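You operate a simulated robot arm through the tools that you are given. There is no shell and no other tool. Be economical: measure what you need, move in short steps, check, and stop when the job is done.

You run a simulated two-armed robot. Do the job below in one go: nothing can be reset, and whatever is moved stays where it is left.

JOB
Put the grey steel block on the middle pine shelf. Then push the grey tall block shut. Then take the cream tag marked drip and put it on the glazed white board. The order counts. Set down upright: grey steel block, cream tag marked drip. The grey tall block goes toward x +1.0, y +0.0, z +0.0 (a direction in the base frame), to its stop.

The check looks at the end state, three seconds after you hand in, the way a careful person would. Anything else that was tipped, shoved, dropped, spilled or broken makes it a failure.

ROBOT AND FRAMES
Two 7-joint arms with two-finger parallel grippers on one trunk, on a base that drives. Base frame: it is fixed to the floor where the robot stands at the start and does not move with it; the origin is under the middle of the robot, x ahead of it, y to its left, z up. Readings come in mm, degrees, newtons and seconds.
The left shoulder is at the start at [70, 177, 1127], the right one opposite. With the tool pointing down near the work surface each hand reaches from about 100 to 720 mm from the robot's upright axis, wherever it stands, measured 20 degrees to its own side. Places, roughly: cream tag marked drip [-1000, 5000, 750]; glazed white board [-1500, 2200, 800]; grey steel block (8x3x8 cm) [500, -100, 900]; grey tall block [-2700, -1700, 900]; middle pine shelf (92x22 cm) [620, -860, 760]. Payload 3.43 kg a hand.
The TCP of each hand is the grasp point between the finger pads, 30 mm short of the fingertips. In the tool frame z runs along the fingers and y along their closing line. The gripper opens to 94 mm. The fingers are 28 mm wide and 10 mm thick; the gripper's body (50 by 96 mm) begins 55 mm behind the TCP.
Orientation is that of the tool frame in the base frame, as [roll, pitch, yaw] about the fixed x, y, z axes, in that order (R = Rz(yaw) Ry(pitch) Rx(roll)). With the fingers straight down and closing along the base's y, the tool's x points along the base's -x, its y along +y and its z along -z.

CONTROLS
- The arms move only by the tool move_arm. It takes "left_moves", "right_moves" or both (then of equal length, played together; a hand with none holds still); each is a list of rows, each an object (a shift or turn left out is 0, a gripper value left out holds the last) with "dp": the shift along the tool's x, y, z in mm, a list of three; "angular": the turn, a rotation vector about the tool's x, y, z in degrees, a list of three; "grip": the gripper command, from -1 (shut) to 1 (fully open), values between in proportion. In form: [{"dp": [tx, ty, tz], "angular": [wx, wy, wz], "grip": grip}, ...]. A call has 1 to 12 rows; each row is the pose to reach, as a shift and turn from the pose commanded when the call began, along the tool's axes at that moment. Rows are played at 5 a second. More than 50 mm and 8.6 degrees between two rows, or a gripper value outside its range, and nothing of the call is played. Where a pose cannot be reached the arm comes as near as it can. A force on the tool above 40 N (or 10 N above the force at the start of the call, whichever is more), or a blocked arm, ends the call early, and 0.2 s more pass. The fingers move at their own pace (about 153 mm/s each) and stop on an object; they squeeze with about 39 N. The grip force told is the motor's: it shows also when the fingers shut on nothing. Time passes only in rows, and 0.2 s behind the last, so rows that repeat a pose let the fingers close. It gives the time, the measured TCP pose, the force on the tool (base axes), the opening and the grip force at its end, in the units of the frame above (readings bear some noise), with the torque about the TCP (base axes, N m) and any sound that the robot's microphone picked up.
- Cameras (640 x 400 px; columns grow to the right, rows downward): "scene" is now at [124.4, -42.7, 1437.4]; the picture's right is [-0.50, -0.86, -0.00], its down [-0.55, 0.32, -0.77] and it looks along [0.67, -0.39, -0.64] (base axes); focal length 284 px, centre (320, 200). "left" rides on the left gripper at [76, -14, -102] in its tool frame; the picture's right is [0.18, 0.98, 0.00], its down [-0.75, 0.14, -0.64] and it looks along [-0.63, 0.12, 0.77] (tool axes); focal length 243 px, centre (320, 200). "right" rides on the right gripper at [76, 14, -102] in its tool frame; the picture's right is [-0.18, 0.98, 0.00], its down [-0.75, -0.14, -0.64] and it looks along [-0.63, -0.12, 0.77] (tool axes); focal length 243 px, centre (320, 200). There is no depth. A picture from a camera that has moved, and an enlarged one, comes with that camera's place and axes in the base frame and with its lens.
- camera(camera): a new picture of that camera. It takes no simulated time.
- lift_body(by): slides the trunk up (or, below 0, down) by that many mm; the arms and the scene camera ride with it, the base frame stays. It gives what a move gives, with no picture.
- steer(legs): drives the robot by 1 to 6 legs, each [ahead, turn to the left] in mm and degrees, along the robot's own axes; the way and the turn of a leg run together, so that a leg with both is an arc; at most 1500 mm and 180 degrees a leg. The arms and the cameras ride along, it lands a little off, and it stops where it bumps. It gives what a move gives.
- head_to(pan, tilt): turns the head with the scene camera to pan (to the left, within 86 degrees either way) and tilt (down, from -29 to 69), counted from straight ahead of the robot. It gives what a move gives.
- enlarge(camera, box): a new picture of the part [left, top, right, bottom] of that camera's present view, enlarged. It takes no simulated time.
- finish_job(): hands the job in; it is judged then, once.

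Work in short steps. Places have to be worked out from the pictures, the camera data and where the tool is seen: move nearer, look again, correct. Check each grasp and each placing, and mend what went wrong. You have 165 turns and 118 pictures in all, those below and enlarged ones among them. Open the grippers and draw the arms clear of the work before you hand the job in, unless the task says otherwise; then end with one line.

The tools are called after "Call:" as a command line: name --argument value ..., lists and objects as JSON in quotes. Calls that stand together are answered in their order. move_arm: Moves the arms, as the interface text tells. Its arguments: {"type":"object","properties":{"left_moves":{"type":"array"},"right_moves":{"type":"array"}},"required":[]} The other tools are called the same way: lift_body (by) slides the trunk up or down; steer (legs) drives the base; head_to (pan, tilt) turns the head that bears the scene camera; camera (camera) takes a picture; enlarge (camera, box) takes an enlarged picture of a part of a camera's view; finish_job () hands the job in.

At the start:

```text
t: 0.0
left_tcp_pos: [489.3, -9.3, 1068.4]
left_tool_rot: [180.0, 0.0, 180.0]
left_ft_force: [-0.1, -0.4, 1.1]
left_torque: [-0.02, -0.03, -0.01]
left_gripper_width: 94.1
left_grasp_force: 0.1
right_tcp_pos: [325.7, -364.9, 1117.4]
right_tool_rot: [-180.0, 0.0, 179.9]
right_ft_force: [0.3, 0.3, 0.6]
right_torque: [-0.03, 0.04, 0.02]
right_gripper_width: 94.2
right_grasp_force: 0.1
trunk travel left (down, up): [-707.0, 133.0]
robot x, y, heading: [-1.5, 0.7, -0.2]
head pan, tilt: [-30.3, 39.4]
```

scene: 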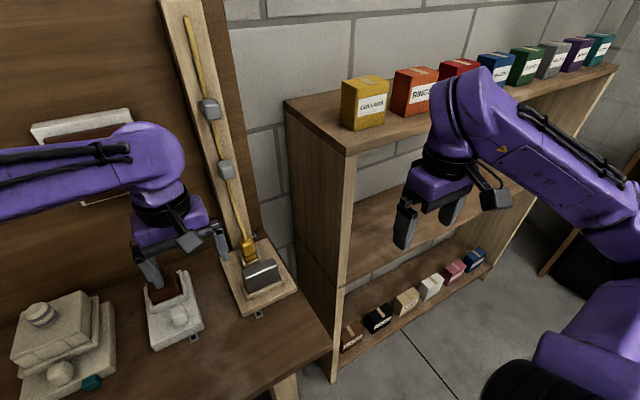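
right: 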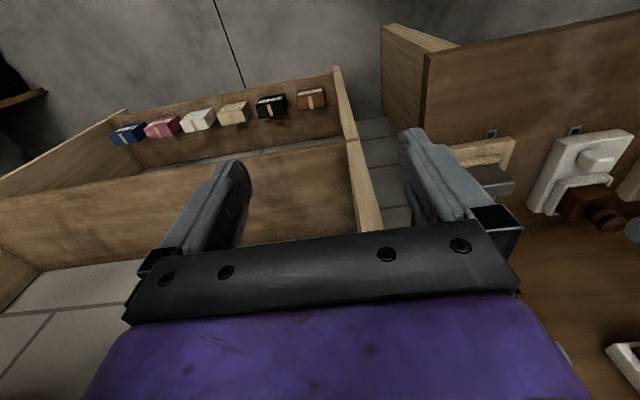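
left: 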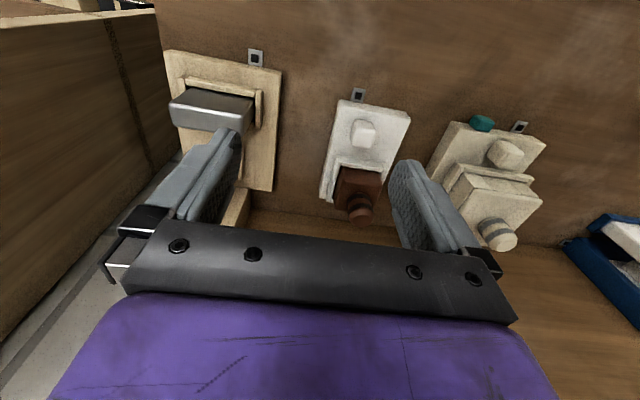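

I start by looking closely at the steel block and its surroundings.

Call:
enlarge --camera "scene" --box '[180, 200, 340, 340]'

Call:
enlarge --camera "left" --box '[140, 30, 320, 200]'

```text
2.86 times, centred on (260, 270) of scene
camera zoom: at [124.4, -42.7, 1437.4], right [-0.5, -0.86, 0.0], down [-0.55, 0.32, -0.77], along [0.67, -0.39, -0.64], focal length 810 px, centre (491, 0)
```

zoom: 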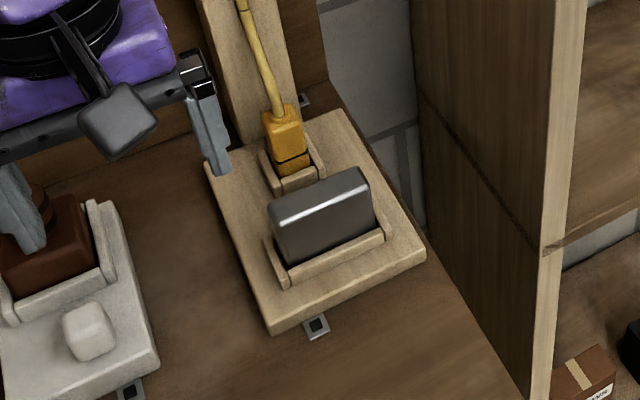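

```text
2.35 times, centred on (230, 115) of left
camera zoom: at [412.0, -23.2, 1171.8], right [-0.18, 0.98, 0.0], down [0.75, 0.14, 0.64], along [0.63, 0.12, -0.77], focal length 571 px, centre (532, 400)
```

zoom: 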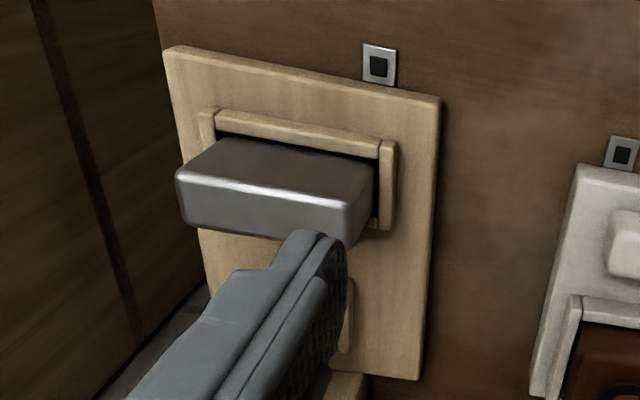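

The block looks to be about 80 wide along y, 30 thick along x, with its top near z≈895 and centre near (547,-129). I move the left hand clear and up, and check the right side from the scene camera.

Call:
move_arm --left_moves '[{"dp": [0, 0, -45]}, {"dp": [40, 15, -50]}, {"dp": [70, 50, -50]}, {"dp": [100, 85, -50]}, {"dp": [130, 120, -50]}, {"dp": [150, 160, -50]}, {"dp": [150, 200, -50]}]'

Call:
camera --camera "scene"

```text
t: 1.6
left_tcp_pos: [339.5, 195.6, 1119.5]
left_tool_rot: [180.0, 0.0, 180.0]
left_ft_force: [0.6, 1.8, -0.2]
left_torque: [-0.05, -0.02, 0.01]
left_gripper_width: 94.0
left_grasp_force: 0.0
right_tcp_pos: [326.8, -363.4, 1117.3]
right_tool_rot: [-179.9, 0.0, -180.0]
right_ft_force: [-0.3, -0.2, 0.4]
right_torque: [-0.01, -0.03, 0.0]
right_gripper_width: 93.9
right_grasp_force: 0.1
trunk travel left (down, up): [-707.0, 133.0]
robot x, y, heading: [1.9, 0.0, -0.0]
head pan, tilt: [-30.3, 39.4]
```

```text
112 pictures are left
camera scene: at [124.8, -39.5, 1437.5], right [-0.5, -0.86, 0.0], down [-0.55, 0.32, -0.77], along [0.67, -0.39, -0.63], focal length 284 px, centre (320, 200)
```

scene: 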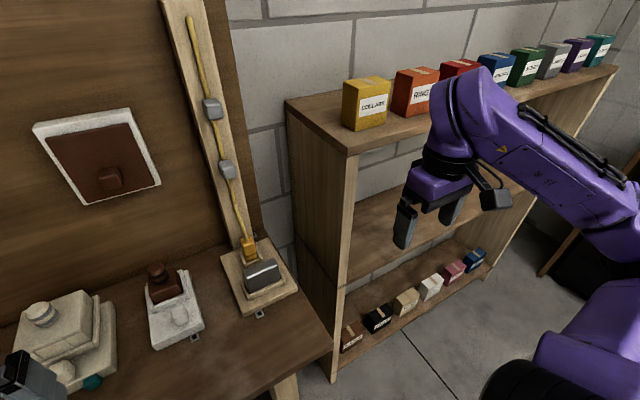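

The block is clear of the left hand now. I bring the right hand to a pre-grasp pose tilted 45° forward, about 150 mm short of the block.

Call:
move_arm --right_moves '[{"dp": [-5, 40, 5], "angular": [0, -6, 0]}, {"dp": [-15, 80, 20], "angular": [0, -13, 0]}, {"dp": [-25, 120, 40], "angular": [0, -20, 0]}, {"dp": [-35, 160, 60], "angular": [0, -27, 0]}, {"dp": [-45, 195, 80], "angular": [0, -34, 0]}, {"dp": [-55, 220, 95], "angular": [0, -40, 0]}, {"dp": [-65, 236, 97], "angular": [0, -45, 0]}, {"dp": [-65, 236, 97], "angular": [0, -45, 0]}]'

Call:
camera --camera "right"

Call:
camera --camera "scene"

```text
t: 3.4
left_tcp_pos: [338.9, 192.7, 1120.5]
left_tool_rot: [-179.9, 0.0, 180.0]
left_ft_force: [0.2, -0.2, -0.5]
left_torque: [0.01, 0.03, -0.01]
left_gripper_width: 94.0
left_grasp_force: 0.0
right_tcp_pos: [416.3, -110.5, 1024.6]
right_tool_rot: [179.9, 45.1, 179.9]
right_ft_force: [0.2, 0.0, 0.7]
right_torque: [0.0, 0.0, 0.03]
right_gripper_width: 94.2
right_grasp_force: 0.1
right hand out of reach, approached as far as the arm can: row 4, 5, 6, 7, 8
trunk travel left (down, up): [-707.0, 133.0]
robot x, y, heading: [-0.9, -1.7, -0.1]
head pan, tilt: [-30.3, 39.4]
```

```text
111 pictures are left
camera right: at [288.6, -95.6, 1042.4], right [0.13, 0.98, 0.13], down [0.08, -0.14, 0.99], along [0.99, -0.12, -0.1], focal length 243 px, centre (320, 200)
```

right: 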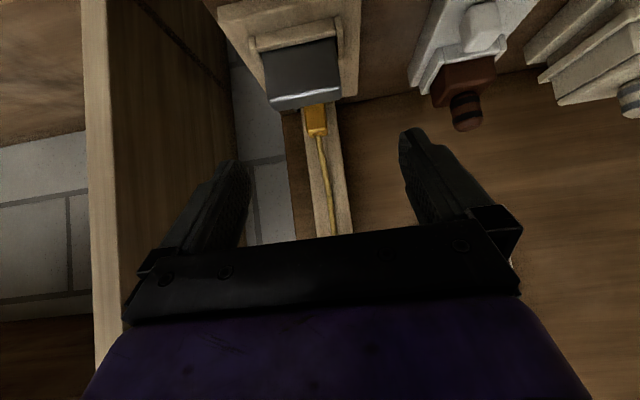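

```text
110 pictures are left
camera scene: at [124.1, -43.0, 1437.4], right [-0.5, -0.86, 0.0], down [-0.55, 0.32, -0.77], along [0.67, -0.39, -0.64], focal length 284 px, centre (320, 200)
```

scene: 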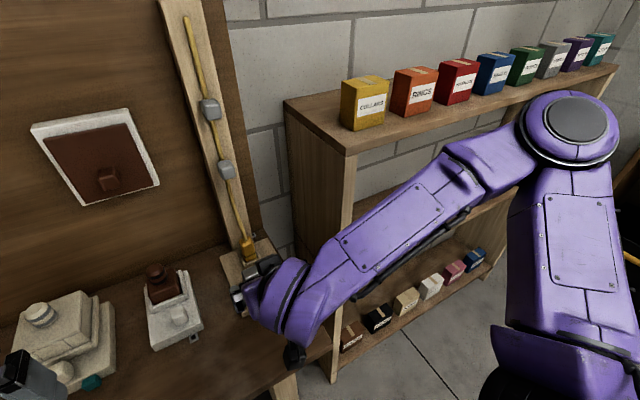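

Triangulating from both views puts the block at centre ≈(550,-129), top ≈ 903. The arm is too folded here, so I back the base up 150 mm.

Call:
steer --legs '[[-150, 0]]'

```text
t: 4.8
left_tcp_pos: [190.9, 193.5, 1119.7]
left_tool_rot: [-180.0, -0.1, 180.0]
left_ft_force: [0.5, 0.1, 0.0]
left_torque: [0.02, 0.02, 0.03]
left_gripper_width: 93.8
left_grasp_force: 0.0
right_tcp_pos: [266.0, -110.3, 1023.9]
right_tool_rot: [-180.0, 45.0, 179.9]
right_ft_force: [0.3, 0.0, -0.5]
right_torque: [-0.02, 0.01, 0.01]
right_gripper_width: 93.8
right_grasp_force: 0.0
trunk travel left (down, up): [-707.0, 133.0]
robot x, y, heading: [-148.2, 1.1, -0.0]
head pan, tilt: [-30.3, 39.4]
```

I advance toward the pre-grasp point about 100 mm short of the block along the approach direction.

Call:
move_arm --right_moves '[{"dp": [-19, -4, 41]}, {"dp": [-38, -8, 82]}, {"dp": [-57, -12, 123]}, {"dp": [-76, -16, 165]}, {"dp": [-97, -19, 207]}, {"dp": [-97, -19, 207]}]'

Call:
camera --camera "right"

Call:
camera --camera "scene"

```text
t: 6.2
left_tcp_pos: [187.7, 191.6, 1121.2]
left_tool_rot: [180.0, 0.1, 179.9]
left_ft_force: [0.0, -0.8, -0.4]
left_torque: [-0.02, -0.03, 0.02]
left_gripper_width: 94.1
left_grasp_force: 0.0
right_tcp_pos: [481.3, -130.4, 947.2]
right_tool_rot: [180.0, 45.0, 179.9]
right_ft_force: [-0.5, -0.2, 0.4]
right_torque: [-0.02, -0.01, 0.03]
right_gripper_width: 94.1
right_grasp_force: 0.0
trunk travel left (down, up): [-707.0, 133.0]
robot x, y, heading: [-151.3, 4.2, -0.3]
head pan, tilt: [-30.3, 39.4]
```

```text
109 pictures are left
camera right: at [354.3, -115.8, 965.3], right [0.13, 0.98, 0.13], down [0.08, -0.14, 0.99], along [0.99, -0.12, -0.1], focal length 243 px, centre (320, 200)
```

right: 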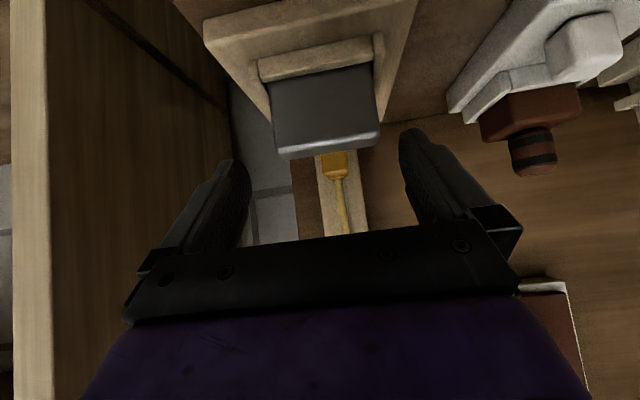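

```text
108 pictures are left
camera scene: at [-27.0, -42.8, 1437.5], right [-0.51, -0.86, 0.0], down [-0.55, 0.32, -0.77], along [0.67, -0.39, -0.63], focal length 284 px, centre (320, 200)
```

scene: 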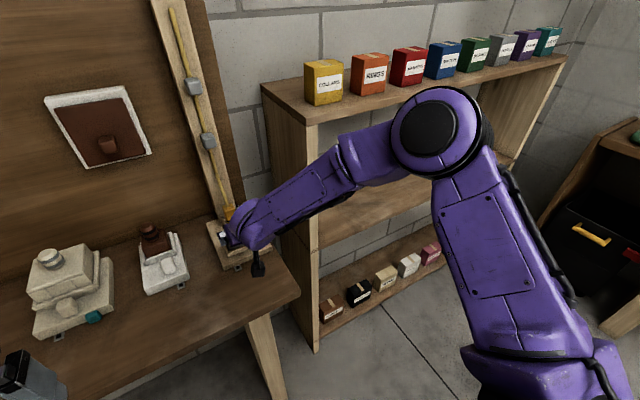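

The block's centre reads as y≈-127, front face x≈535, top z≈901, and it is square to the hand. I move in along the tool axis with 3 mm y correction, then look before closing.

Call:
move_arm --right_moves '[{"dp": [0, 3, 0]}, {"dp": [-1, 3, 25]}, {"dp": [-1, 3, 50]}, {"dp": [-1, 3, 75]}, {"dp": [-1, 3, 96]}, {"dp": [-1, 3, 96]}]'

Call:
camera --camera "right"

```text
t: 7.6
left_tcp_pos: [183.0, 192.0, 1122.4]
left_tool_rot: [180.0, 0.4, 179.8]
left_ft_force: [-0.1, -0.6, -0.2]
left_torque: [-0.02, -0.02, -0.02]
left_gripper_width: 94.1
left_grasp_force: 0.0
right_tcp_pos: [545.2, -125.8, 886.4]
right_tool_rot: [-180.0, 45.8, 179.8]
right_ft_force: [-20.4, -2.4, 22.5]
right_torque: [-0.26, 0.32, -0.16]
right_gripper_width: 93.6
right_grasp_force: 0.1
trunk travel left (down, up): [-707.0, 133.0]
robot x, y, heading: [-151.0, 0.2, -0.0]
head pan, tilt: [-30.3, 39.4]
stopped in row 6 (right hand): the force on the tool passed its limit at 41 N (the readings are from after the stop); the commanded pose is now the measured one
```

```text
107 pictures are left
camera right: at [417.9, -111.3, 903.8], right [0.13, 0.98, 0.13], down [0.07, -0.14, 0.99], along [0.99, -0.12, -0.08], focal length 243 px, centre (320, 200)
```

right: 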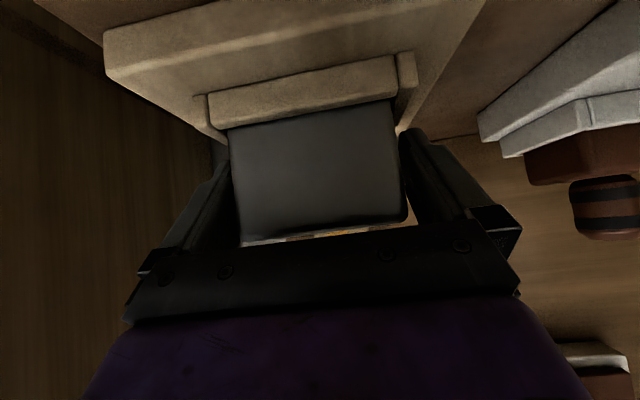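

Contact at about 40 N with near-zero lateral torque: the two fingertips most likely touched the cradle's side arms. I back off 6 mm along the tool and close there, since the pads still overlap the upper block end faces.

Call:
move_arm --right_moves '[{"dp": [0, 0, -6], "grip": 1}, {"dp": [0, 0, -6], "grip": 1}, {"dp": [0, 0, -6], "grip": -1}, {"dp": [0, 0, -6], "grip": -1}, {"dp": [0, 0, -6], "grip": -1}, {"dp": [0, 0, -6], "grip": -1}]'

Call:
camera --camera "right"

```text
t: 9.0
left_tcp_pos: [187.0, 192.7, 1120.7]
left_tool_rot: [-179.9, 0.1, 179.9]
left_ft_force: [0.4, -0.1, -0.3]
left_torque: [-0.01, -0.03, 0.0]
left_gripper_width: 94.1
left_grasp_force: 0.1
right_tcp_pos: [545.1, -125.1, 886.5]
right_tool_rot: [-180.0, 45.5, 179.8]
right_ft_force: [4.8, 1.8, 18.1]
right_torque: [0.31, -0.37, 0.21]
right_gripper_width: 83.8
right_grasp_force: 39.1
trunk travel left (down, up): [-707.0, 133.0]
robot x, y, heading: [-152.7, -0.9, -0.2]
head pan, tilt: [-30.3, 39.4]
```

```text
106 pictures are left
camera right: at [417.9, -111.1, 904.5], right [0.13, 0.98, 0.13], down [0.07, -0.14, 0.99], along [0.99, -0.12, -0.09], focal length 243 px, centre (320, 200)
```

right: 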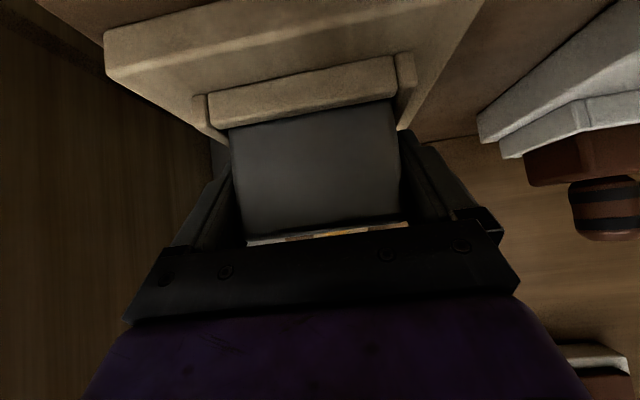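

Gripped at 84 mm width with 39 N. I lift 25 mm straight up as a test.

Call:
move_arm --right_moves '[{"dp": [-4, 0, -4], "grip": -1}, {"dp": [-9, 0, -9], "grip": -1}, {"dp": [-14, 0, -14], "grip": -1}, {"dp": [-20, 0, -20], "grip": -1}, {"dp": [-20, 0, -20], "grip": -1}]'

Call:
camera --camera "right"

```text
t: 10.2
left_tcp_pos: [189.3, 192.2, 1120.1]
left_tool_rot: [-180.0, 0.0, 179.9]
left_ft_force: [-0.1, -0.4, 0.2]
left_torque: [-0.03, -0.02, -0.01]
left_gripper_width: 93.9
left_grasp_force: 0.1
right_tcp_pos: [545.4, -126.2, 913.9]
right_tool_rot: [179.9, 45.3, 179.9]
right_ft_force: [-0.2, -0.7, -1.1]
right_torque: [0.03, -0.01, 0.0]
right_gripper_width: 83.8
right_grasp_force: 38.5
trunk travel left (down, up): [-707.0, 133.0]
robot x, y, heading: [-147.5, -1.4, -0.1]
head pan, tilt: [-30.3, 39.4]
```

```text
105 pictures are left
camera right: at [418.2, -112.7, 931.0], right [0.13, 0.98, 0.13], down [0.08, -0.14, 0.99], along [0.99, -0.12, -0.09], focal length 243 px, centre (320, 200)
```

right: 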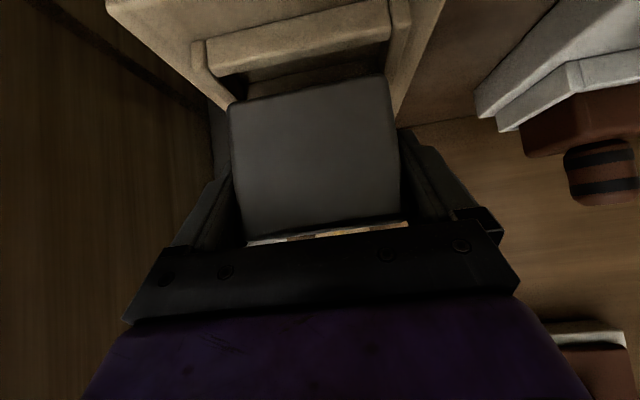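

The block came up cleanly with the hand; it is light. I raise it more and pull it back toward the robot before driving.

Call:
move_arm --right_moves '[{"dp": [-21, 0, -21], "grip": -1}, {"dp": [-42, 0, -42], "grip": -1}, {"dp": [-25, 0, -60], "grip": -1}, {"dp": [-5, 0, -85], "grip": -1}, {"dp": [10, 0, -110], "grip": -1}, {"dp": [30, 0, -135], "grip": -1}, {"dp": [49, 0, -162], "grip": -1}, {"dp": [49, 0, -162], "grip": -1}]'

Call:
head_to --pan -50 --tilt 30

Call:
camera --camera "scene"

```text
t: 12.0
left_tcp_pos: [189.9, 192.6, 1119.8]
left_tool_rot: [180.0, 0.0, 179.9]
left_ft_force: [0.8, -0.3, 1.0]
left_torque: [-0.04, 0.03, 0.03]
left_gripper_width: 94.1
left_grasp_force: 0.0
right_tcp_pos: [397.5, -128.5, 998.3]
right_tool_rot: [176.8, 45.1, 176.5]
right_ft_force: [0.4, 0.2, -1.6]
right_torque: [0.04, 0.03, 0.0]
right_gripper_width: 83.8
right_grasp_force: 38.4
trunk travel left (down, up): [-707.0, 133.0]
robot x, y, heading: [-153.1, -3.6, 0.1]
head pan, tilt: [-30.3, 39.4]
```

```text
t: 12.8
left_tcp_pos: [188.2, 191.7, 1120.3]
left_tool_rot: [179.9, -0.1, 179.9]
left_ft_force: [0.2, -0.3, -0.9]
left_torque: [-0.01, 0.01, 0.02]
left_gripper_width: 94.0
left_grasp_force: 0.1
right_tcp_pos: [396.8, -125.8, 999.0]
right_tool_rot: [176.7, 45.3, 176.8]
right_ft_force: [-0.5, -0.2, -1.2]
right_torque: [0.0, -0.01, -0.06]
right_gripper_width: 83.9
right_grasp_force: 39.6
trunk travel left (down, up): [-707.0, 133.0]
robot x, y, heading: [-151.1, 1.0, -0.2]
head pan, tilt: [-50.0, 30.0]
```

```text
104 pictures are left
camera scene: at [-42.1, -68.5, 1451.8], right [-0.77, -0.64, 0.0], down [-0.32, 0.38, -0.87], along [0.56, -0.66, -0.5], focal length 284 px, centre (320, 200)
```

scene: 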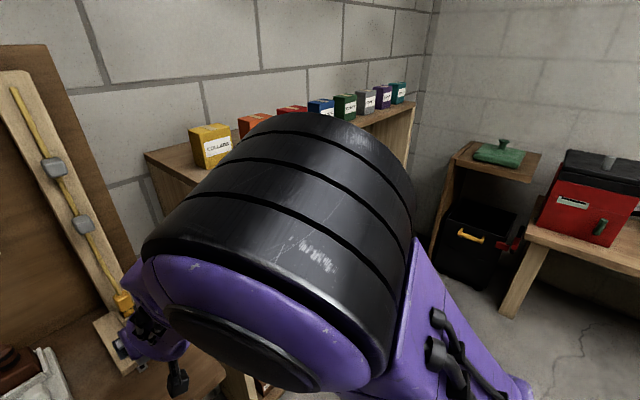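

The elbow is folded near the head but the hand still holds the block. I spin right 90°, drive 470 mm along the shelf front, and spin back.

Call:
steer --legs '[[0, -90], [470, 0], [0, 90]]'

Call:
head_to --pan 0 --tilt 35

Call:
camera --camera "scene"

Call:
camera --camera "right"

```text
t: 23.3
left_tcp_pos: [183.3, -296.1, 1121.3]
left_tool_rot: [-180.0, 0.0, 177.6]
left_ft_force: [0.1, 0.4, 0.4]
left_torque: [-0.02, 0.0, -0.01]
left_gripper_width: 94.1
left_grasp_force: 0.1
right_tcp_pos: [378.4, -620.9, 997.4]
right_tool_rot: [176.7, 45.2, 174.4]
right_ft_force: [0.5, 0.1, -1.5]
right_torque: [-0.01, -0.02, 0.0]
right_gripper_width: 84.0
right_grasp_force: 39.0
trunk travel left (down, up): [-707.0, 133.0]
robot x, y, heading: [-161.9, -471.4, -2.3]
head pan, tilt: [-50.0, 30.0]
```

```text
t: 24.5
left_tcp_pos: [183.8, -295.2, 1120.9]
left_tool_rot: [-180.0, 0.1, 177.5]
left_ft_force: [0.1, -0.3, 0.8]
left_torque: [0.0, 0.01, 0.03]
left_gripper_width: 94.1
left_grasp_force: 0.0
right_tcp_pos: [377.6, -622.0, 998.5]
right_tool_rot: [176.1, 45.2, 173.9]
right_ft_force: [-0.1, 0.9, -1.4]
right_torque: [0.02, 0.02, -0.04]
right_gripper_width: 83.4
right_grasp_force: 39.3
trunk travel left (down, up): [-707.0, 133.0]
robot x, y, heading: [-161.8, -473.3, -2.7]
head pan, tilt: [0.0, 35.0]
```

```text
103 pictures are left
camera scene: at [-24.1, -478.8, 1444.1], right [-0.04, -1.0, 0.0], down [-0.57, 0.03, -0.82], along [0.82, -0.04, -0.57], focal length 284 px, centre (320, 200)
```

scene: 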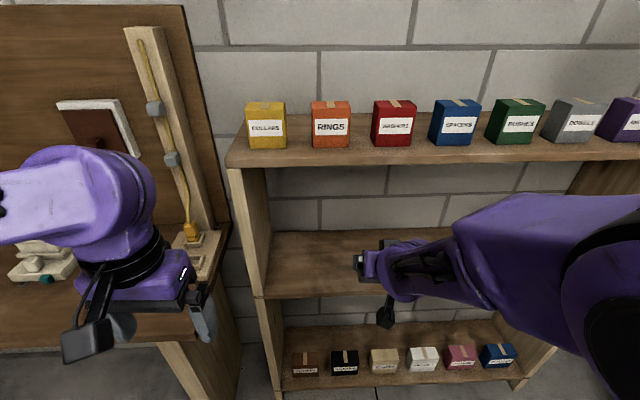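

```text
102 pictures are left
camera right: at [253.1, -601.0, 1017.7], right [0.19, 0.97, 0.18], down [0.06, -0.19, 0.98], along [0.98, -0.17, -0.1], focal length 243 px, centre (320, 200)
```

right: 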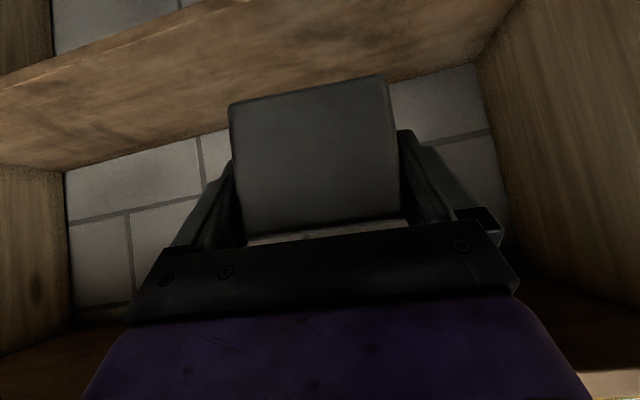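

I enlarge the shelf area to fix the middle shelf's height and front edge.

Call:
enlarge --camera "scene" --box '[220, 130, 420, 310]'

Call:
camera --camera "left"

```text
2.22 times, centred on (320, 220) of scene
camera zoom: at [-24.1, -478.8, 1444.1], right [-0.04, -1.0, 0.0], down [-0.57, 0.03, -0.82], along [0.82, -0.04, -0.57], focal length 630 px, centre (320, 156)
```

zoom: 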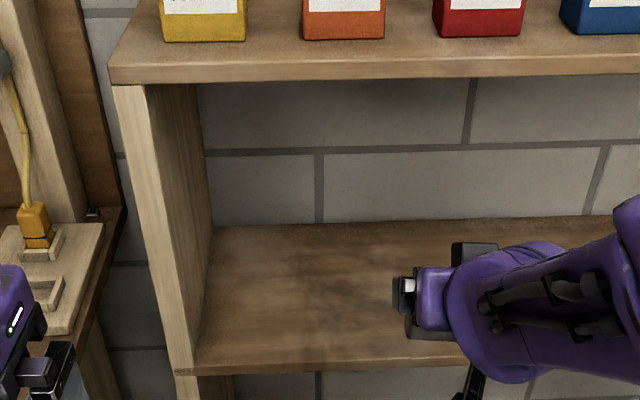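

```text
100 pictures are left
camera left: at [107.0, -307.1, 1224.0], right [-0.14, 0.99, 0.0], down [0.76, 0.11, 0.64], along [0.64, 0.09, -0.77], focal length 243 px, centre (320, 200)
```

left: 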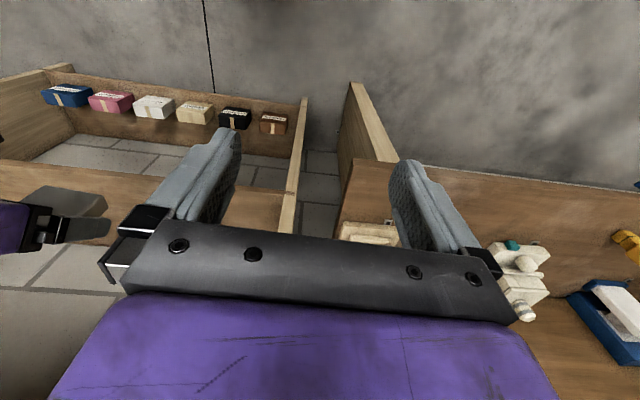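

The middle shelf surface comes out near z≈770–785, front edge near x≈510. I extend the hand forward and down to just in front of the shelf, at TCP z≈900.

Call:
move_arm --right_moves '[{"dp": [-3, 0, 30], "grip": -1}, {"dp": [-7, 0, 60], "grip": -1}, {"dp": [-10, 0, 95], "grip": -1}, {"dp": [-14, 0, 125], "grip": -1}, {"dp": [-17, 0, 155], "grip": -1}, {"dp": [-17, 0, 155], "grip": -1}]'

Call:
camera --camera "right"

Call:
camera --camera "scene"

```text
t: 25.9
left_tcp_pos: [183.5, -296.1, 1120.4]
left_tool_rot: [-180.0, 0.0, 177.5]
left_ft_force: [0.4, 0.1, 0.2]
left_torque: [0.04, -0.01, 0.0]
left_gripper_width: 94.0
left_grasp_force: 0.0
right_tcp_pos: [503.5, -626.4, 901.1]
right_tool_rot: [176.5, 45.1, 173.9]
right_ft_force: [0.2, 0.0, -1.2]
right_torque: [0.0, 0.01, -0.01]
right_gripper_width: 83.3
right_grasp_force: 38.8
trunk travel left (down, up): [-707.0, 133.0]
robot x, y, heading: [-161.2, -477.9, -2.5]
head pan, tilt: [0.0, 35.0]
```

```text
99 pictures are left
camera right: at [375.8, -604.4, 919.5], right [0.19, 0.97, 0.17], down [0.06, -0.19, 0.98], along [0.98, -0.18, -0.1], focal length 243 px, centre (320, 200)
```

right: 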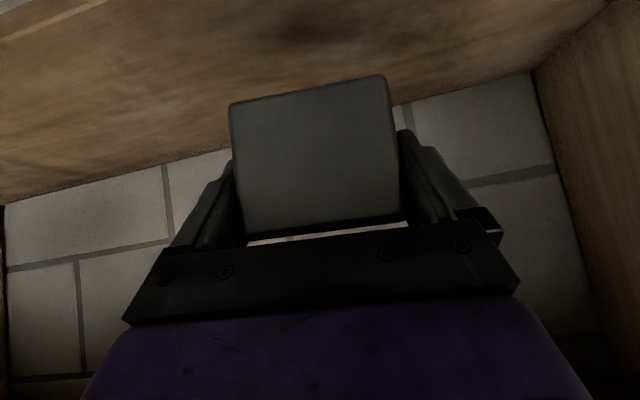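

```text
98 pictures are left
camera scene: at [-24.8, -478.9, 1444.1], right [-0.04, -1.0, 0.0], down [-0.57, 0.02, -0.82], along [0.82, -0.04, -0.57], focal length 284 px, centre (320, 200)
```

scene: 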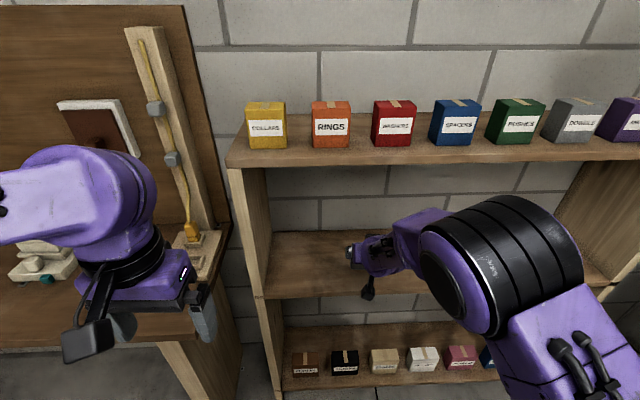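

I push in 80 mm with an orientation correction so the block is exactly upright and square to the shelf.

Call:
move_arm --right_moves '[{"dp": [-14, 0, 14], "angular": [-0.2, 0, -1], "grip": -1}, {"dp": [-28, 0, 28], "angular": [-0.4, 0, -2], "grip": -1}, {"dp": [-42, 0, 42], "angular": [-0.6, 0, -3], "grip": -1}, {"dp": [-56, 0, 56], "angular": [-0.8, 0, -4.3], "grip": -1}, {"dp": [-56, 0, 56], "angular": [-0.8, 0, -4.3], "grip": -1}]'

Call:
camera --camera "right"

Call:
enlarge --camera "scene" --box '[220, 130, 480, 310]'

```text
t: 27.1
left_tcp_pos: [183.1, -295.6, 1121.4]
left_tool_rot: [-179.9, -0.1, 177.6]
left_ft_force: [-1.1, 0.2, -0.4]
left_torque: [-0.02, 0.0, -0.01]
left_gripper_width: 93.9
left_grasp_force: 0.1
right_tcp_pos: [579.4, -627.3, 899.9]
right_tool_rot: [-179.7, 45.3, -179.5]
right_ft_force: [-0.9, 0.1, -1.0]
right_torque: [-0.02, 0.0, -0.01]
right_gripper_width: 83.9
right_grasp_force: 39.6
trunk travel left (down, up): [-707.0, 133.0]
robot x, y, heading: [-165.2, -472.6, -2.4]
head pan, tilt: [0.0, 35.0]
```

```text
97 pictures are left
camera right: at [451.4, -614.2, 918.7], right [0.12, 0.98, 0.13], down [0.07, -0.14, 0.99], along [0.99, -0.11, -0.09], focal length 243 px, centre (320, 200)
```

right: 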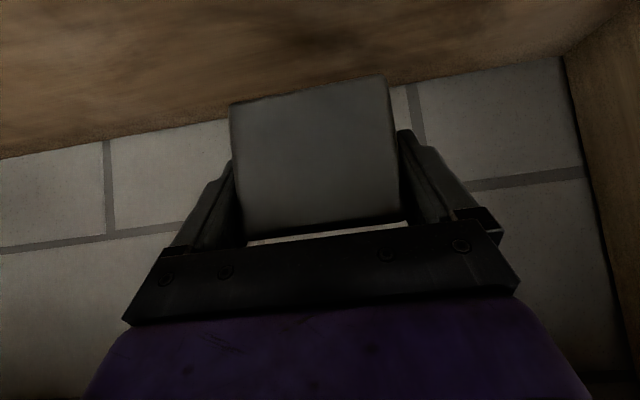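

```text
2.22 times, centred on (350, 220) of scene
camera zoom: at [-24.7, -478.6, 1444.1], right [-0.04, -1.0, 0.0], down [-0.57, 0.02, -0.82], along [0.82, -0.04, -0.57], focal length 630 px, centre (253, 156)
```

zoom: 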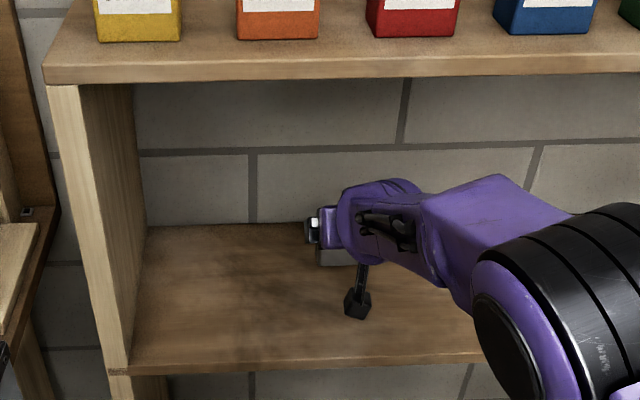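

The block is well inside the shelf bay. I lower it 45 mm vertically.

Call:
move_arm --right_moves '[{"dp": [8, 0, 8], "grip": -1}, {"dp": [16, 0, 16], "grip": -1}, {"dp": [24, 0, 24], "grip": -1}, {"dp": [32, 0, 32], "grip": -1}, {"dp": [32, 0, 32], "grip": -1}]'

Call:
camera --camera "right"

```text
t: 28.3
left_tcp_pos: [184.9, -295.7, 1121.8]
left_tool_rot: [-179.9, -0.1, 177.5]
left_ft_force: [-0.2, 0.3, 0.1]
left_torque: [0.0, 0.02, -0.01]
left_gripper_width: 93.9
left_grasp_force: 0.1
right_tcp_pos: [580.0, -629.3, 856.8]
right_tool_rot: [-179.7, 45.3, -179.3]
right_ft_force: [0.2, -0.4, -0.4]
right_torque: [0.01, 0.01, 0.0]
right_gripper_width: 83.9
right_grasp_force: 38.8
trunk travel left (down, up): [-707.0, 133.0]
robot x, y, heading: [-163.3, -474.6, -2.5]
head pan, tilt: [0.0, 35.0]
```

```text
95 pictures are left
camera right: at [452.5, -615.7, 874.3], right [0.12, 0.98, 0.13], down [0.07, -0.14, 0.99], along [0.99, -0.11, -0.09], focal length 243 px, centre (320, 200)
```

right: 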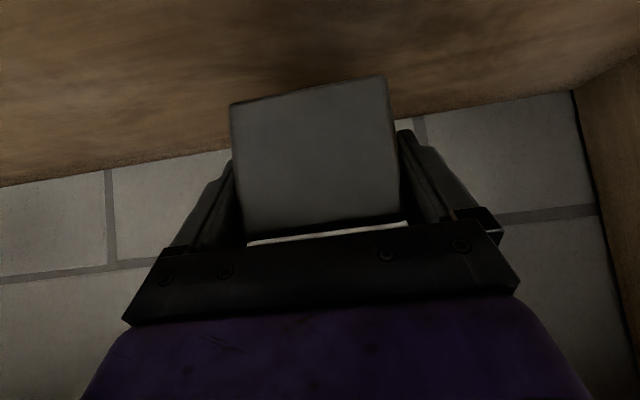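

The shelf back edge gives a surface height near 769, so about 30 mm remain. I lower in small increments until contact.

Call:
move_arm --right_moves '[{"dp": [7, 0, 7], "grip": -1}, {"dp": [14, 0, 14], "grip": -1}, {"dp": [16, 0, 16], "grip": -1}, {"dp": [18, 0, 18], "grip": -1}, {"dp": [18, 0, 18], "grip": -1}]'

Call:
camera --camera "right"

```text
t: 29.5
left_tcp_pos: [184.4, -295.2, 1120.1]
left_tool_rot: [-180.0, 0.0, 177.5]
left_ft_force: [-0.9, -0.2, 0.6]
left_torque: [0.02, 0.04, -0.01]
left_gripper_width: 94.0
left_grasp_force: 0.1
right_tcp_pos: [580.0, -630.0, 831.6]
right_tool_rot: [-179.7, 45.4, -179.4]
right_ft_force: [0.9, -0.2, -2.2]
right_torque: [0.01, -0.02, 0.0]
right_gripper_width: 83.8
right_grasp_force: 39.1
trunk travel left (down, up): [-707.0, 133.0]
robot x, y, heading: [-160.1, -473.7, -2.7]
head pan, tilt: [0.0, 35.0]
```

```text
94 pictures are left
camera right: at [453.2, -616.3, 848.9], right [0.12, 0.98, 0.13], down [0.07, -0.14, 0.99], along [0.99, -0.11, -0.09], focal length 243 px, centre (320, 200)
```

right: 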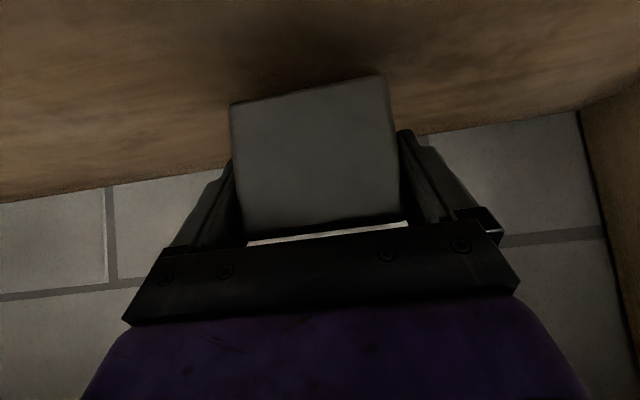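

Still no contact (force ~ -2 N). I keep lowering in 2–3 mm rows.

Call:
move_arm --right_moves '[{"dp": [2, 0, 2], "grip": -1}, {"dp": [4, 0, 4], "grip": -1}, {"dp": [6, 0, 6], "grip": -1}, {"dp": [8, 0, 8], "grip": -1}]'

```text
t: 30.5
left_tcp_pos: [185.2, -294.9, 1121.9]
left_tool_rot: [180.0, 0.0, 177.5]
left_ft_force: [-0.1, 0.7, -0.6]
left_torque: [0.01, 0.05, -0.04]
left_gripper_width: 94.0
left_grasp_force: 0.0
right_tcp_pos: [580.8, -629.6, 818.5]
right_tool_rot: [-179.8, 45.4, -179.5]
right_ft_force: [-0.1, 0.2, -1.7]
right_torque: [-0.03, -0.01, 0.01]
right_gripper_width: 83.5
right_grasp_force: 39.1
trunk travel left (down, up): [-707.0, 133.0]
robot x, y, heading: [-161.3, -476.3, -2.7]
head pan, tilt: [0.0, 35.0]
```

Call:
move_arm --right_moves '[{"dp": [1, 0, 1], "grip": -1}, {"dp": [2, 0, 2], "grip": -1}, {"dp": [3, 0, 3], "grip": -1}, {"dp": [3, 0, 3], "grip": -1}]'

Call:
camera --camera "right"

```text
t: 31.5
left_tcp_pos: [184.0, -296.0, 1120.0]
left_tool_rot: [-179.9, 0.0, 177.5]
left_ft_force: [0.0, 0.5, 0.8]
left_torque: [0.0, 0.02, 0.01]
left_gripper_width: 93.9
left_grasp_force: 0.1
right_tcp_pos: [580.0, -628.9, 814.9]
right_tool_rot: [-179.7, 45.4, -179.4]
right_ft_force: [0.4, 0.2, -1.6]
right_torque: [0.01, -0.02, -0.01]
right_gripper_width: 83.8
right_grasp_force: 38.8
trunk travel left (down, up): [-707.0, 133.0]
robot x, y, heading: [-161.9, -472.4, -2.3]
head pan, tilt: [0.0, 35.0]
```

```text
93 pictures are left
camera right: at [453.2, -616.1, 832.8], right [0.12, 0.98, 0.13], down [0.08, -0.14, 0.99], along [0.99, -0.11, -0.09], focal length 243 px, centre (320, 200)
```

right: 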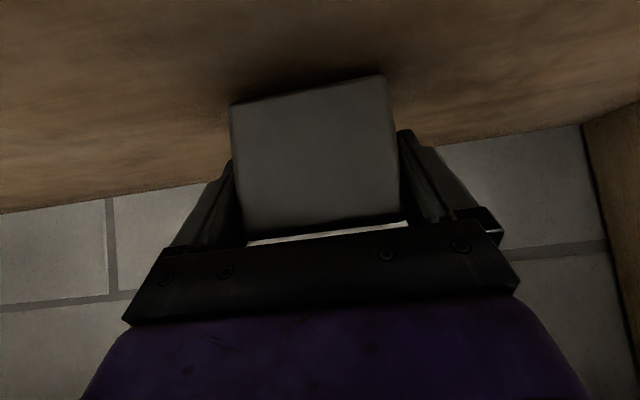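

Not touching yet; the shadow is closing in. I continue down slowly.

Call:
move_arm --right_moves '[{"dp": [1, 0, 1], "grip": -1}, {"dp": [2, 0, 2], "grip": -1}, {"dp": [3, 0, 3], "grip": -1}, {"dp": [4, 0, 4], "grip": -1}, {"dp": [5, 0, 5], "grip": -1}]'

Call:
camera --camera "right"

```text
t: 32.7
left_tcp_pos: [183.7, -294.6, 1120.2]
left_tool_rot: [-179.9, 0.0, 177.5]
left_ft_force: [0.5, -0.2, -0.2]
left_torque: [0.01, 0.0, 0.0]
left_gripper_width: 94.1
left_grasp_force: 0.1
right_tcp_pos: [581.0, -629.1, 808.0]
right_tool_rot: [-179.8, 45.2, -179.4]
right_ft_force: [-0.4, 0.1, -1.8]
right_torque: [-0.03, 0.0, 0.01]
right_gripper_width: 83.7
right_grasp_force: 39.1
trunk travel left (down, up): [-707.0, 133.0]
robot x, y, heading: [-163.6, -472.3, -2.4]
head pan, tilt: [0.0, 35.0]
```

```text
92 pictures are left
camera right: at [453.5, -616.1, 825.7], right [0.12, 0.98, 0.13], down [0.07, -0.14, 0.99], along [0.99, -0.11, -0.09], focal length 243 px, centre (320, 200)
```

right: 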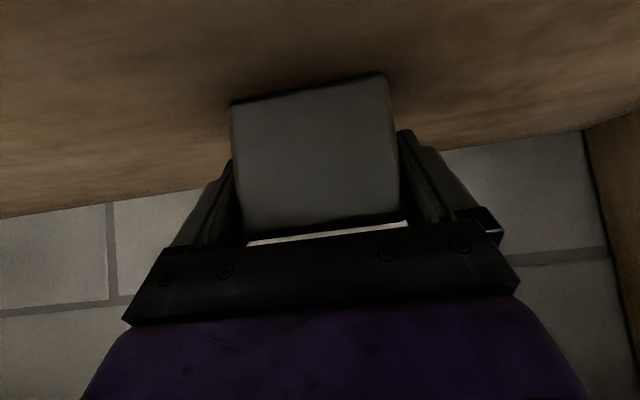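

Still free. I continue down another 8 mm.

Call:
move_arm --right_moves '[{"dp": [1.5, 0, 1.5], "grip": -1}, {"dp": [3, 0, 3], "grip": -1}, {"dp": [4.5, 0, 4.5], "grip": -1}, {"dp": [6, 0, 6], "grip": -1}, {"dp": [6, 0, 6], "grip": -1}]'

Call:
enlarge --camera "right" --box '[200, 20, 440, 170]'

Call:
enlarge --camera "scene" --box '[300, 190, 440, 310]'

```text
t: 33.9
left_tcp_pos: [179.9, -294.7, 1122.4]
left_tool_rot: [-180.0, 0.3, 177.4]
left_ft_force: [-0.1, 0.3, -0.3]
left_torque: [0.02, 0.03, -0.03]
left_gripper_width: 93.9
left_grasp_force: 0.1
right_tcp_pos: [580.3, -628.7, 807.4]
right_tool_rot: [-179.7, 46.0, -179.4]
right_ft_force: [6.0, -4.0, 33.3]
right_torque: [0.12, 0.29, 0.07]
right_gripper_width: 83.9
right_grasp_force: 39.1
trunk travel left (down, up): [-707.0, 133.0]
robot x, y, heading: [-163.7, -470.2, -2.4]
head pan, tilt: [0.0, 35.0]
```

```text
2.67 times, centred on (320, 95) of right
camera zoom: at [452.8, -615.9, 823.2], right [0.12, 0.98, 0.13], down [0.06, -0.14, 0.99], along [0.99, -0.11, -0.08], focal length 647 px, centre (320, 480)
```

zoom: 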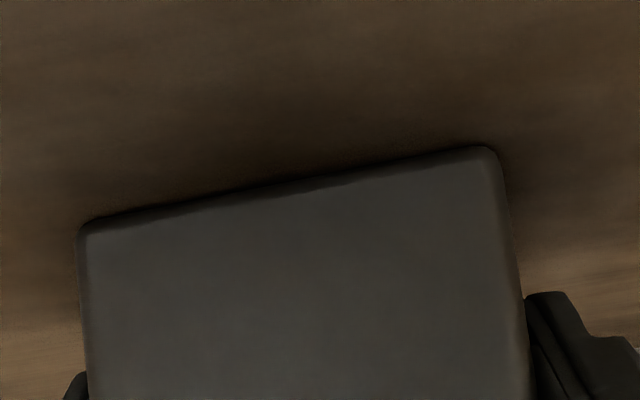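

```text
3.33 times, centred on (370, 250) of scene
camera zoom: at [-29.9, -478.1, 1445.0], right [-0.04, -1.0, 0.0], down [-0.57, 0.02, -0.82], along [0.82, -0.04, -0.57], focal length 945 px, centre (153, 33)
```

zoom: 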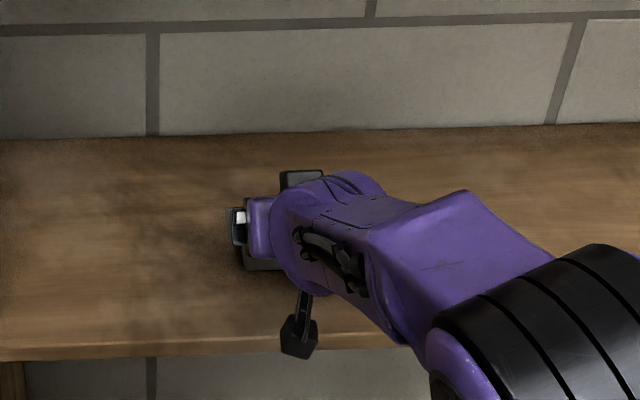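

Contact: 33 N up, the block rests on the shelf. I relax the command by 6 mm and open the gripper.

Call:
move_arm --right_moves '[{"dp": [-2, 0, -2], "grip": -1}, {"dp": [-4, 0, -4], "grip": -1}, {"dp": [-4, 0, -4], "grip": -1}, {"dp": [-4, 0, -4], "grip": 1}, {"dp": [-4, 0, -4], "grip": 1}]'

Call:
camera --camera "right"

```text
t: 35.1
left_tcp_pos: [183.4, -295.8, 1120.7]
left_tool_rot: [-179.9, 0.1, 177.5]
left_ft_force: [-0.4, -0.6, -0.2]
left_torque: [-0.03, -0.02, 0.02]
left_gripper_width: 94.0
left_grasp_force: 0.0
right_tcp_pos: [579.3, -628.2, 804.3]
right_tool_rot: [-179.8, 45.3, -179.4]
right_ft_force: [0.3, -0.1, 0.2]
right_torque: [-0.02, -0.01, 0.0]
right_gripper_width: 94.0
right_grasp_force: 0.1
trunk travel left (down, up): [-707.0, 133.0]
robot x, y, heading: [-162.7, -475.0, -2.3]
head pan, tilt: [0.0, 35.0]
```

```text
89 pictures are left
camera right: at [452.1, -615.3, 821.7], right [0.12, 0.98, 0.13], down [0.08, -0.14, 0.99], along [0.99, -0.11, -0.09], focal length 243 px, centre (320, 200)
```

right: 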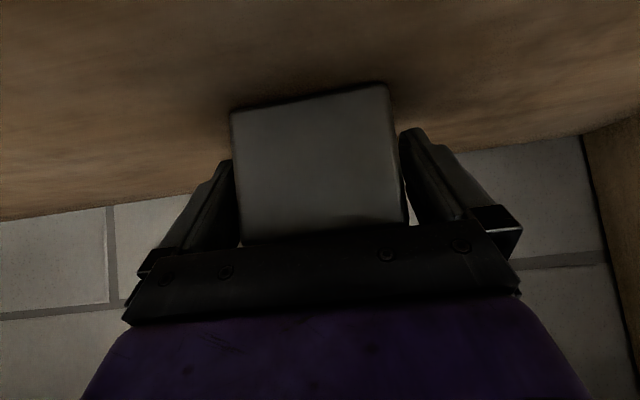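

Released and standing. I withdraw along the tool axis, then check.

Call:
move_arm --right_moves '[{"dp": [0, 0, -15], "grip": 1}, {"dp": [0, 0, -40], "grip": 1}, {"dp": [0, 0, -80], "grip": 1}, {"dp": [20, 0, -120], "grip": 1}, {"dp": [50, 0, -150], "grip": 1}, {"dp": [60, 0, -180], "grip": 1}]'

Call:
camera --camera "right"

Call:
camera --camera "scene"

```text
t: 36.5
left_tcp_pos: [183.9, -295.5, 1121.8]
left_tool_rot: [-179.9, 0.1, 177.5]
left_ft_force: [-0.4, -0.3, 0.4]
left_torque: [0.0, 0.0, -0.01]
left_gripper_width: 93.8
left_grasp_force: 0.0
right_tcp_pos: [406.8, -641.1, 880.8]
right_tool_rot: [179.0, 44.2, 178.2]
right_ft_force: [0.7, 0.0, 1.0]
right_torque: [0.03, 0.01, 0.01]
right_gripper_width: 94.3
right_grasp_force: 0.1
trunk travel left (down, up): [-707.0, 133.0]
robot x, y, heading: [-163.1, -473.6, -2.1]
head pan, tilt: [0.0, 35.0]
```

```text
88 pictures are left
camera right: at [280.4, -624.0, 900.5], right [0.15, 0.98, 0.14], down [0.09, -0.15, 0.98], along [0.98, -0.14, -0.11], focal length 243 px, centre (320, 200)
```

right: 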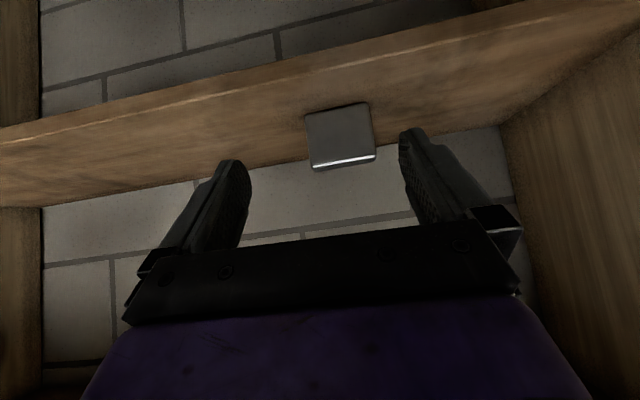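

```text
87 pictures are left
camera scene: at [-25.5, -479.2, 1444.2], right [-0.04, -1.0, 0.0], down [-0.57, 0.02, -0.82], along [0.82, -0.04, -0.57], focal length 284 px, centre (320, 200)
```

scene: 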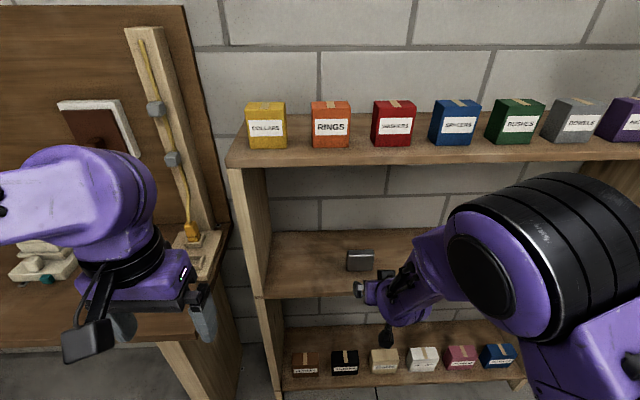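

The steel block stands upright on the middle shelf. Next I back away and turn toward the grey tall block to look from a distance.

Call:
steer --legs '[[-350, 0], [0, -152]]'

Call:
head_to --pan 0 --tilt 15

Call:
camera --camera "scene"

```text
t: 45.1
left_tcp_pos: [-743.3, -771.1, 1120.8]
left_tool_rot: [180.0, 0.0, 23.2]
left_ft_force: [0.5, -0.3, -1.2]
left_torque: [0.0, 0.0, -0.01]
left_gripper_width: 94.1
left_grasp_force: 0.0
right_tcp_pos: [-1095.2, -562.3, 889.7]
right_tool_rot: [178.3, 45.1, 23.6]
right_ft_force: [-0.2, 0.0, 0.0]
right_torque: [0.04, 0.0, 0.0]
right_gripper_width: 94.0
right_grasp_force: 0.1
trunk travel left (down, up): [-707.0, 133.0]
robot x, y, heading: [-505.6, -455.9, -156.7]
head pan, tilt: [0.0, 35.0]
```

```text
t: 45.9
left_tcp_pos: [-742.4, -769.7, 1120.8]
left_tool_rot: [180.0, -0.1, 23.2]
left_ft_force: [-0.3, 0.5, -0.3]
left_torque: [0.01, 0.03, -0.02]
left_gripper_width: 93.9
left_grasp_force: 0.0
right_tcp_pos: [-1096.6, -561.5, 890.2]
right_tool_rot: [178.0, 44.9, 23.1]
right_ft_force: [0.1, 0.7, -0.1]
right_torque: [-0.01, 0.01, 0.01]
right_gripper_width: 94.0
right_grasp_force: 0.1
trunk travel left (down, up): [-707.0, 133.0]
robot x, y, heading: [-505.0, -460.9, -156.7]
head pan, tilt: [0.0, 15.0]
```

```text
86 pictures are left
camera scene: at [-637.7, -515.4, 1476.0], right [-0.39, 0.92, 0.0], down [0.24, 0.1, -0.97], along [-0.89, -0.38, -0.26], focal length 284 px, centre (320, 200)
```

scene: 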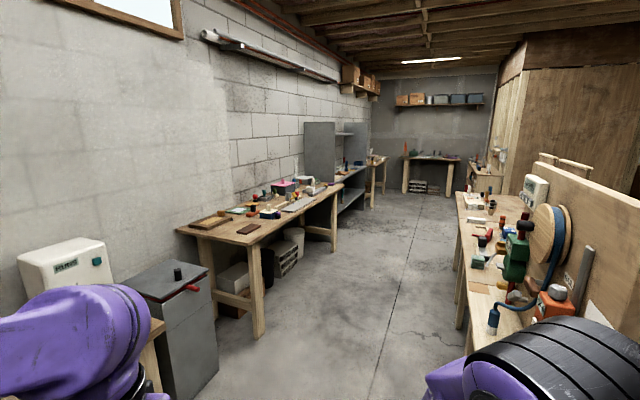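

The predicted location projects to about (287,194), on the left bench. I enlarge that region.

Call:
enlarge --camera "scene" --box '[230, 160, 350, 240]'

```text
5.00 times, centred on (290, 200) of scene
camera zoom: at [-637.7, -515.4, 1476.0], right [-0.39, 0.92, 0.0], down [0.24, 0.1, -0.97], along [-0.89, -0.38, -0.26], focal length 1418 px, centre (470, 200)
```

zoom: 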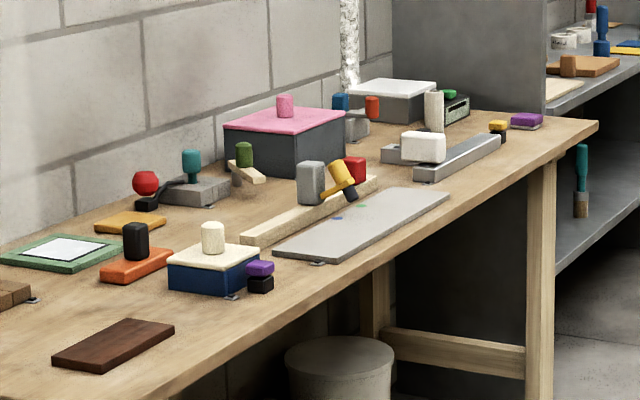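

I see the grey tall block at a wooden rail on the left bench. Before driving I return the right hand to its tucked, tool-down posture.

Call:
move_arm --right_moves '[{"dp": [2, -22, -34], "angular": [0, 4.5, 0]}, {"dp": [4, -45, -68], "angular": [0, 9, 0]}, {"dp": [6, -67, -103], "angular": [0, 13.5, 0]}, {"dp": [8, -90, -137], "angular": [0, 18, 0]}, {"dp": [10, -112, -171], "angular": [0, 22.5, 0]}, {"dp": [12, -134, -205], "angular": [0, 27, 0]}, {"dp": [15, -157, -239], "angular": [0, 31.5, 0]}, {"dp": [17, -179, -274], "angular": [0, 36, 0]}, {"dp": [19, -202, -308], "angular": [0, 40.5, 0]}, {"dp": [21, -224, -342], "angular": [0, 45, 0]}, {"dp": [21, -224, -342], "angular": [0, 45, 0]}]'

Call:
steer --legs '[[0, -12], [1500, 0]]'

Call:
camera --camera "scene"

```text
t: 48.3
left_tcp_pos: [-741.8, -770.7, 1120.9]
left_tool_rot: [-179.9, 0.1, 23.3]
left_ft_force: [-0.7, -0.5, -0.2]
left_torque: [-0.01, 0.01, -0.01]
left_gripper_width: 93.6
left_grasp_force: 0.1
right_tcp_pos: [-981.5, -238.1, 1104.6]
right_tool_rot: [178.1, 0.1, 24.7]
right_ft_force: [-0.4, 0.2, 0.5]
right_torque: [-0.01, 0.03, 0.02]
right_gripper_width: 93.9
right_grasp_force: 0.1
right hand out of reach, approached as far as the arm can: row 5, 6, 7, 8, 9, 10, 11
trunk travel left (down, up): [-707.0, 133.0]
robot x, y, heading: [-504.7, -459.3, -156.7]
head pan, tilt: [0.0, 15.0]
```

```text
t: 51.7
left_tcp_pos: [-1084.2, -773.4, 1118.5]
left_tool_rot: [-179.9, 0.0, 8.9]
left_ft_force: [0.6, -1.1, -0.4]
left_torque: [0.13, -0.01, 0.01]
left_gripper_width: 93.9
left_grasp_force: 0.1
right_tcp_pos: [-1183.7, -198.6, 1105.6]
right_tool_rot: [179.4, -0.2, 10.6]
right_ft_force: [-1.1, -1.0, 0.5]
right_torque: [0.08, -0.04, 0.0]
right_gripper_width: 93.9
right_grasp_force: 0.1
trunk travel left (down, up): [-707.0, 133.0]
robot x, y, heading: [-776.4, -542.4, -171.0]
head pan, tilt: [0.0, 15.0]
stopped in leg 2: the robot was blocked; the commanded pose is now the measured one
```

```text
84 pictures are left
camera scene: at [-917.8, -575.1, 1475.3], right [-0.16, 0.99, 0.0], down [0.26, 0.04, -0.96], along [-0.95, -0.15, -0.26], focal length 284 px, centre (320, 200)
```

scene: 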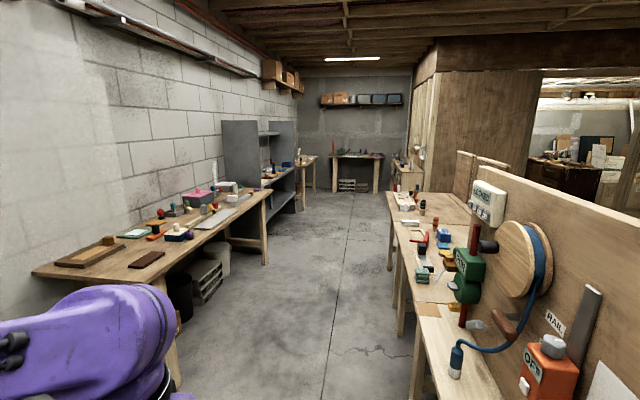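

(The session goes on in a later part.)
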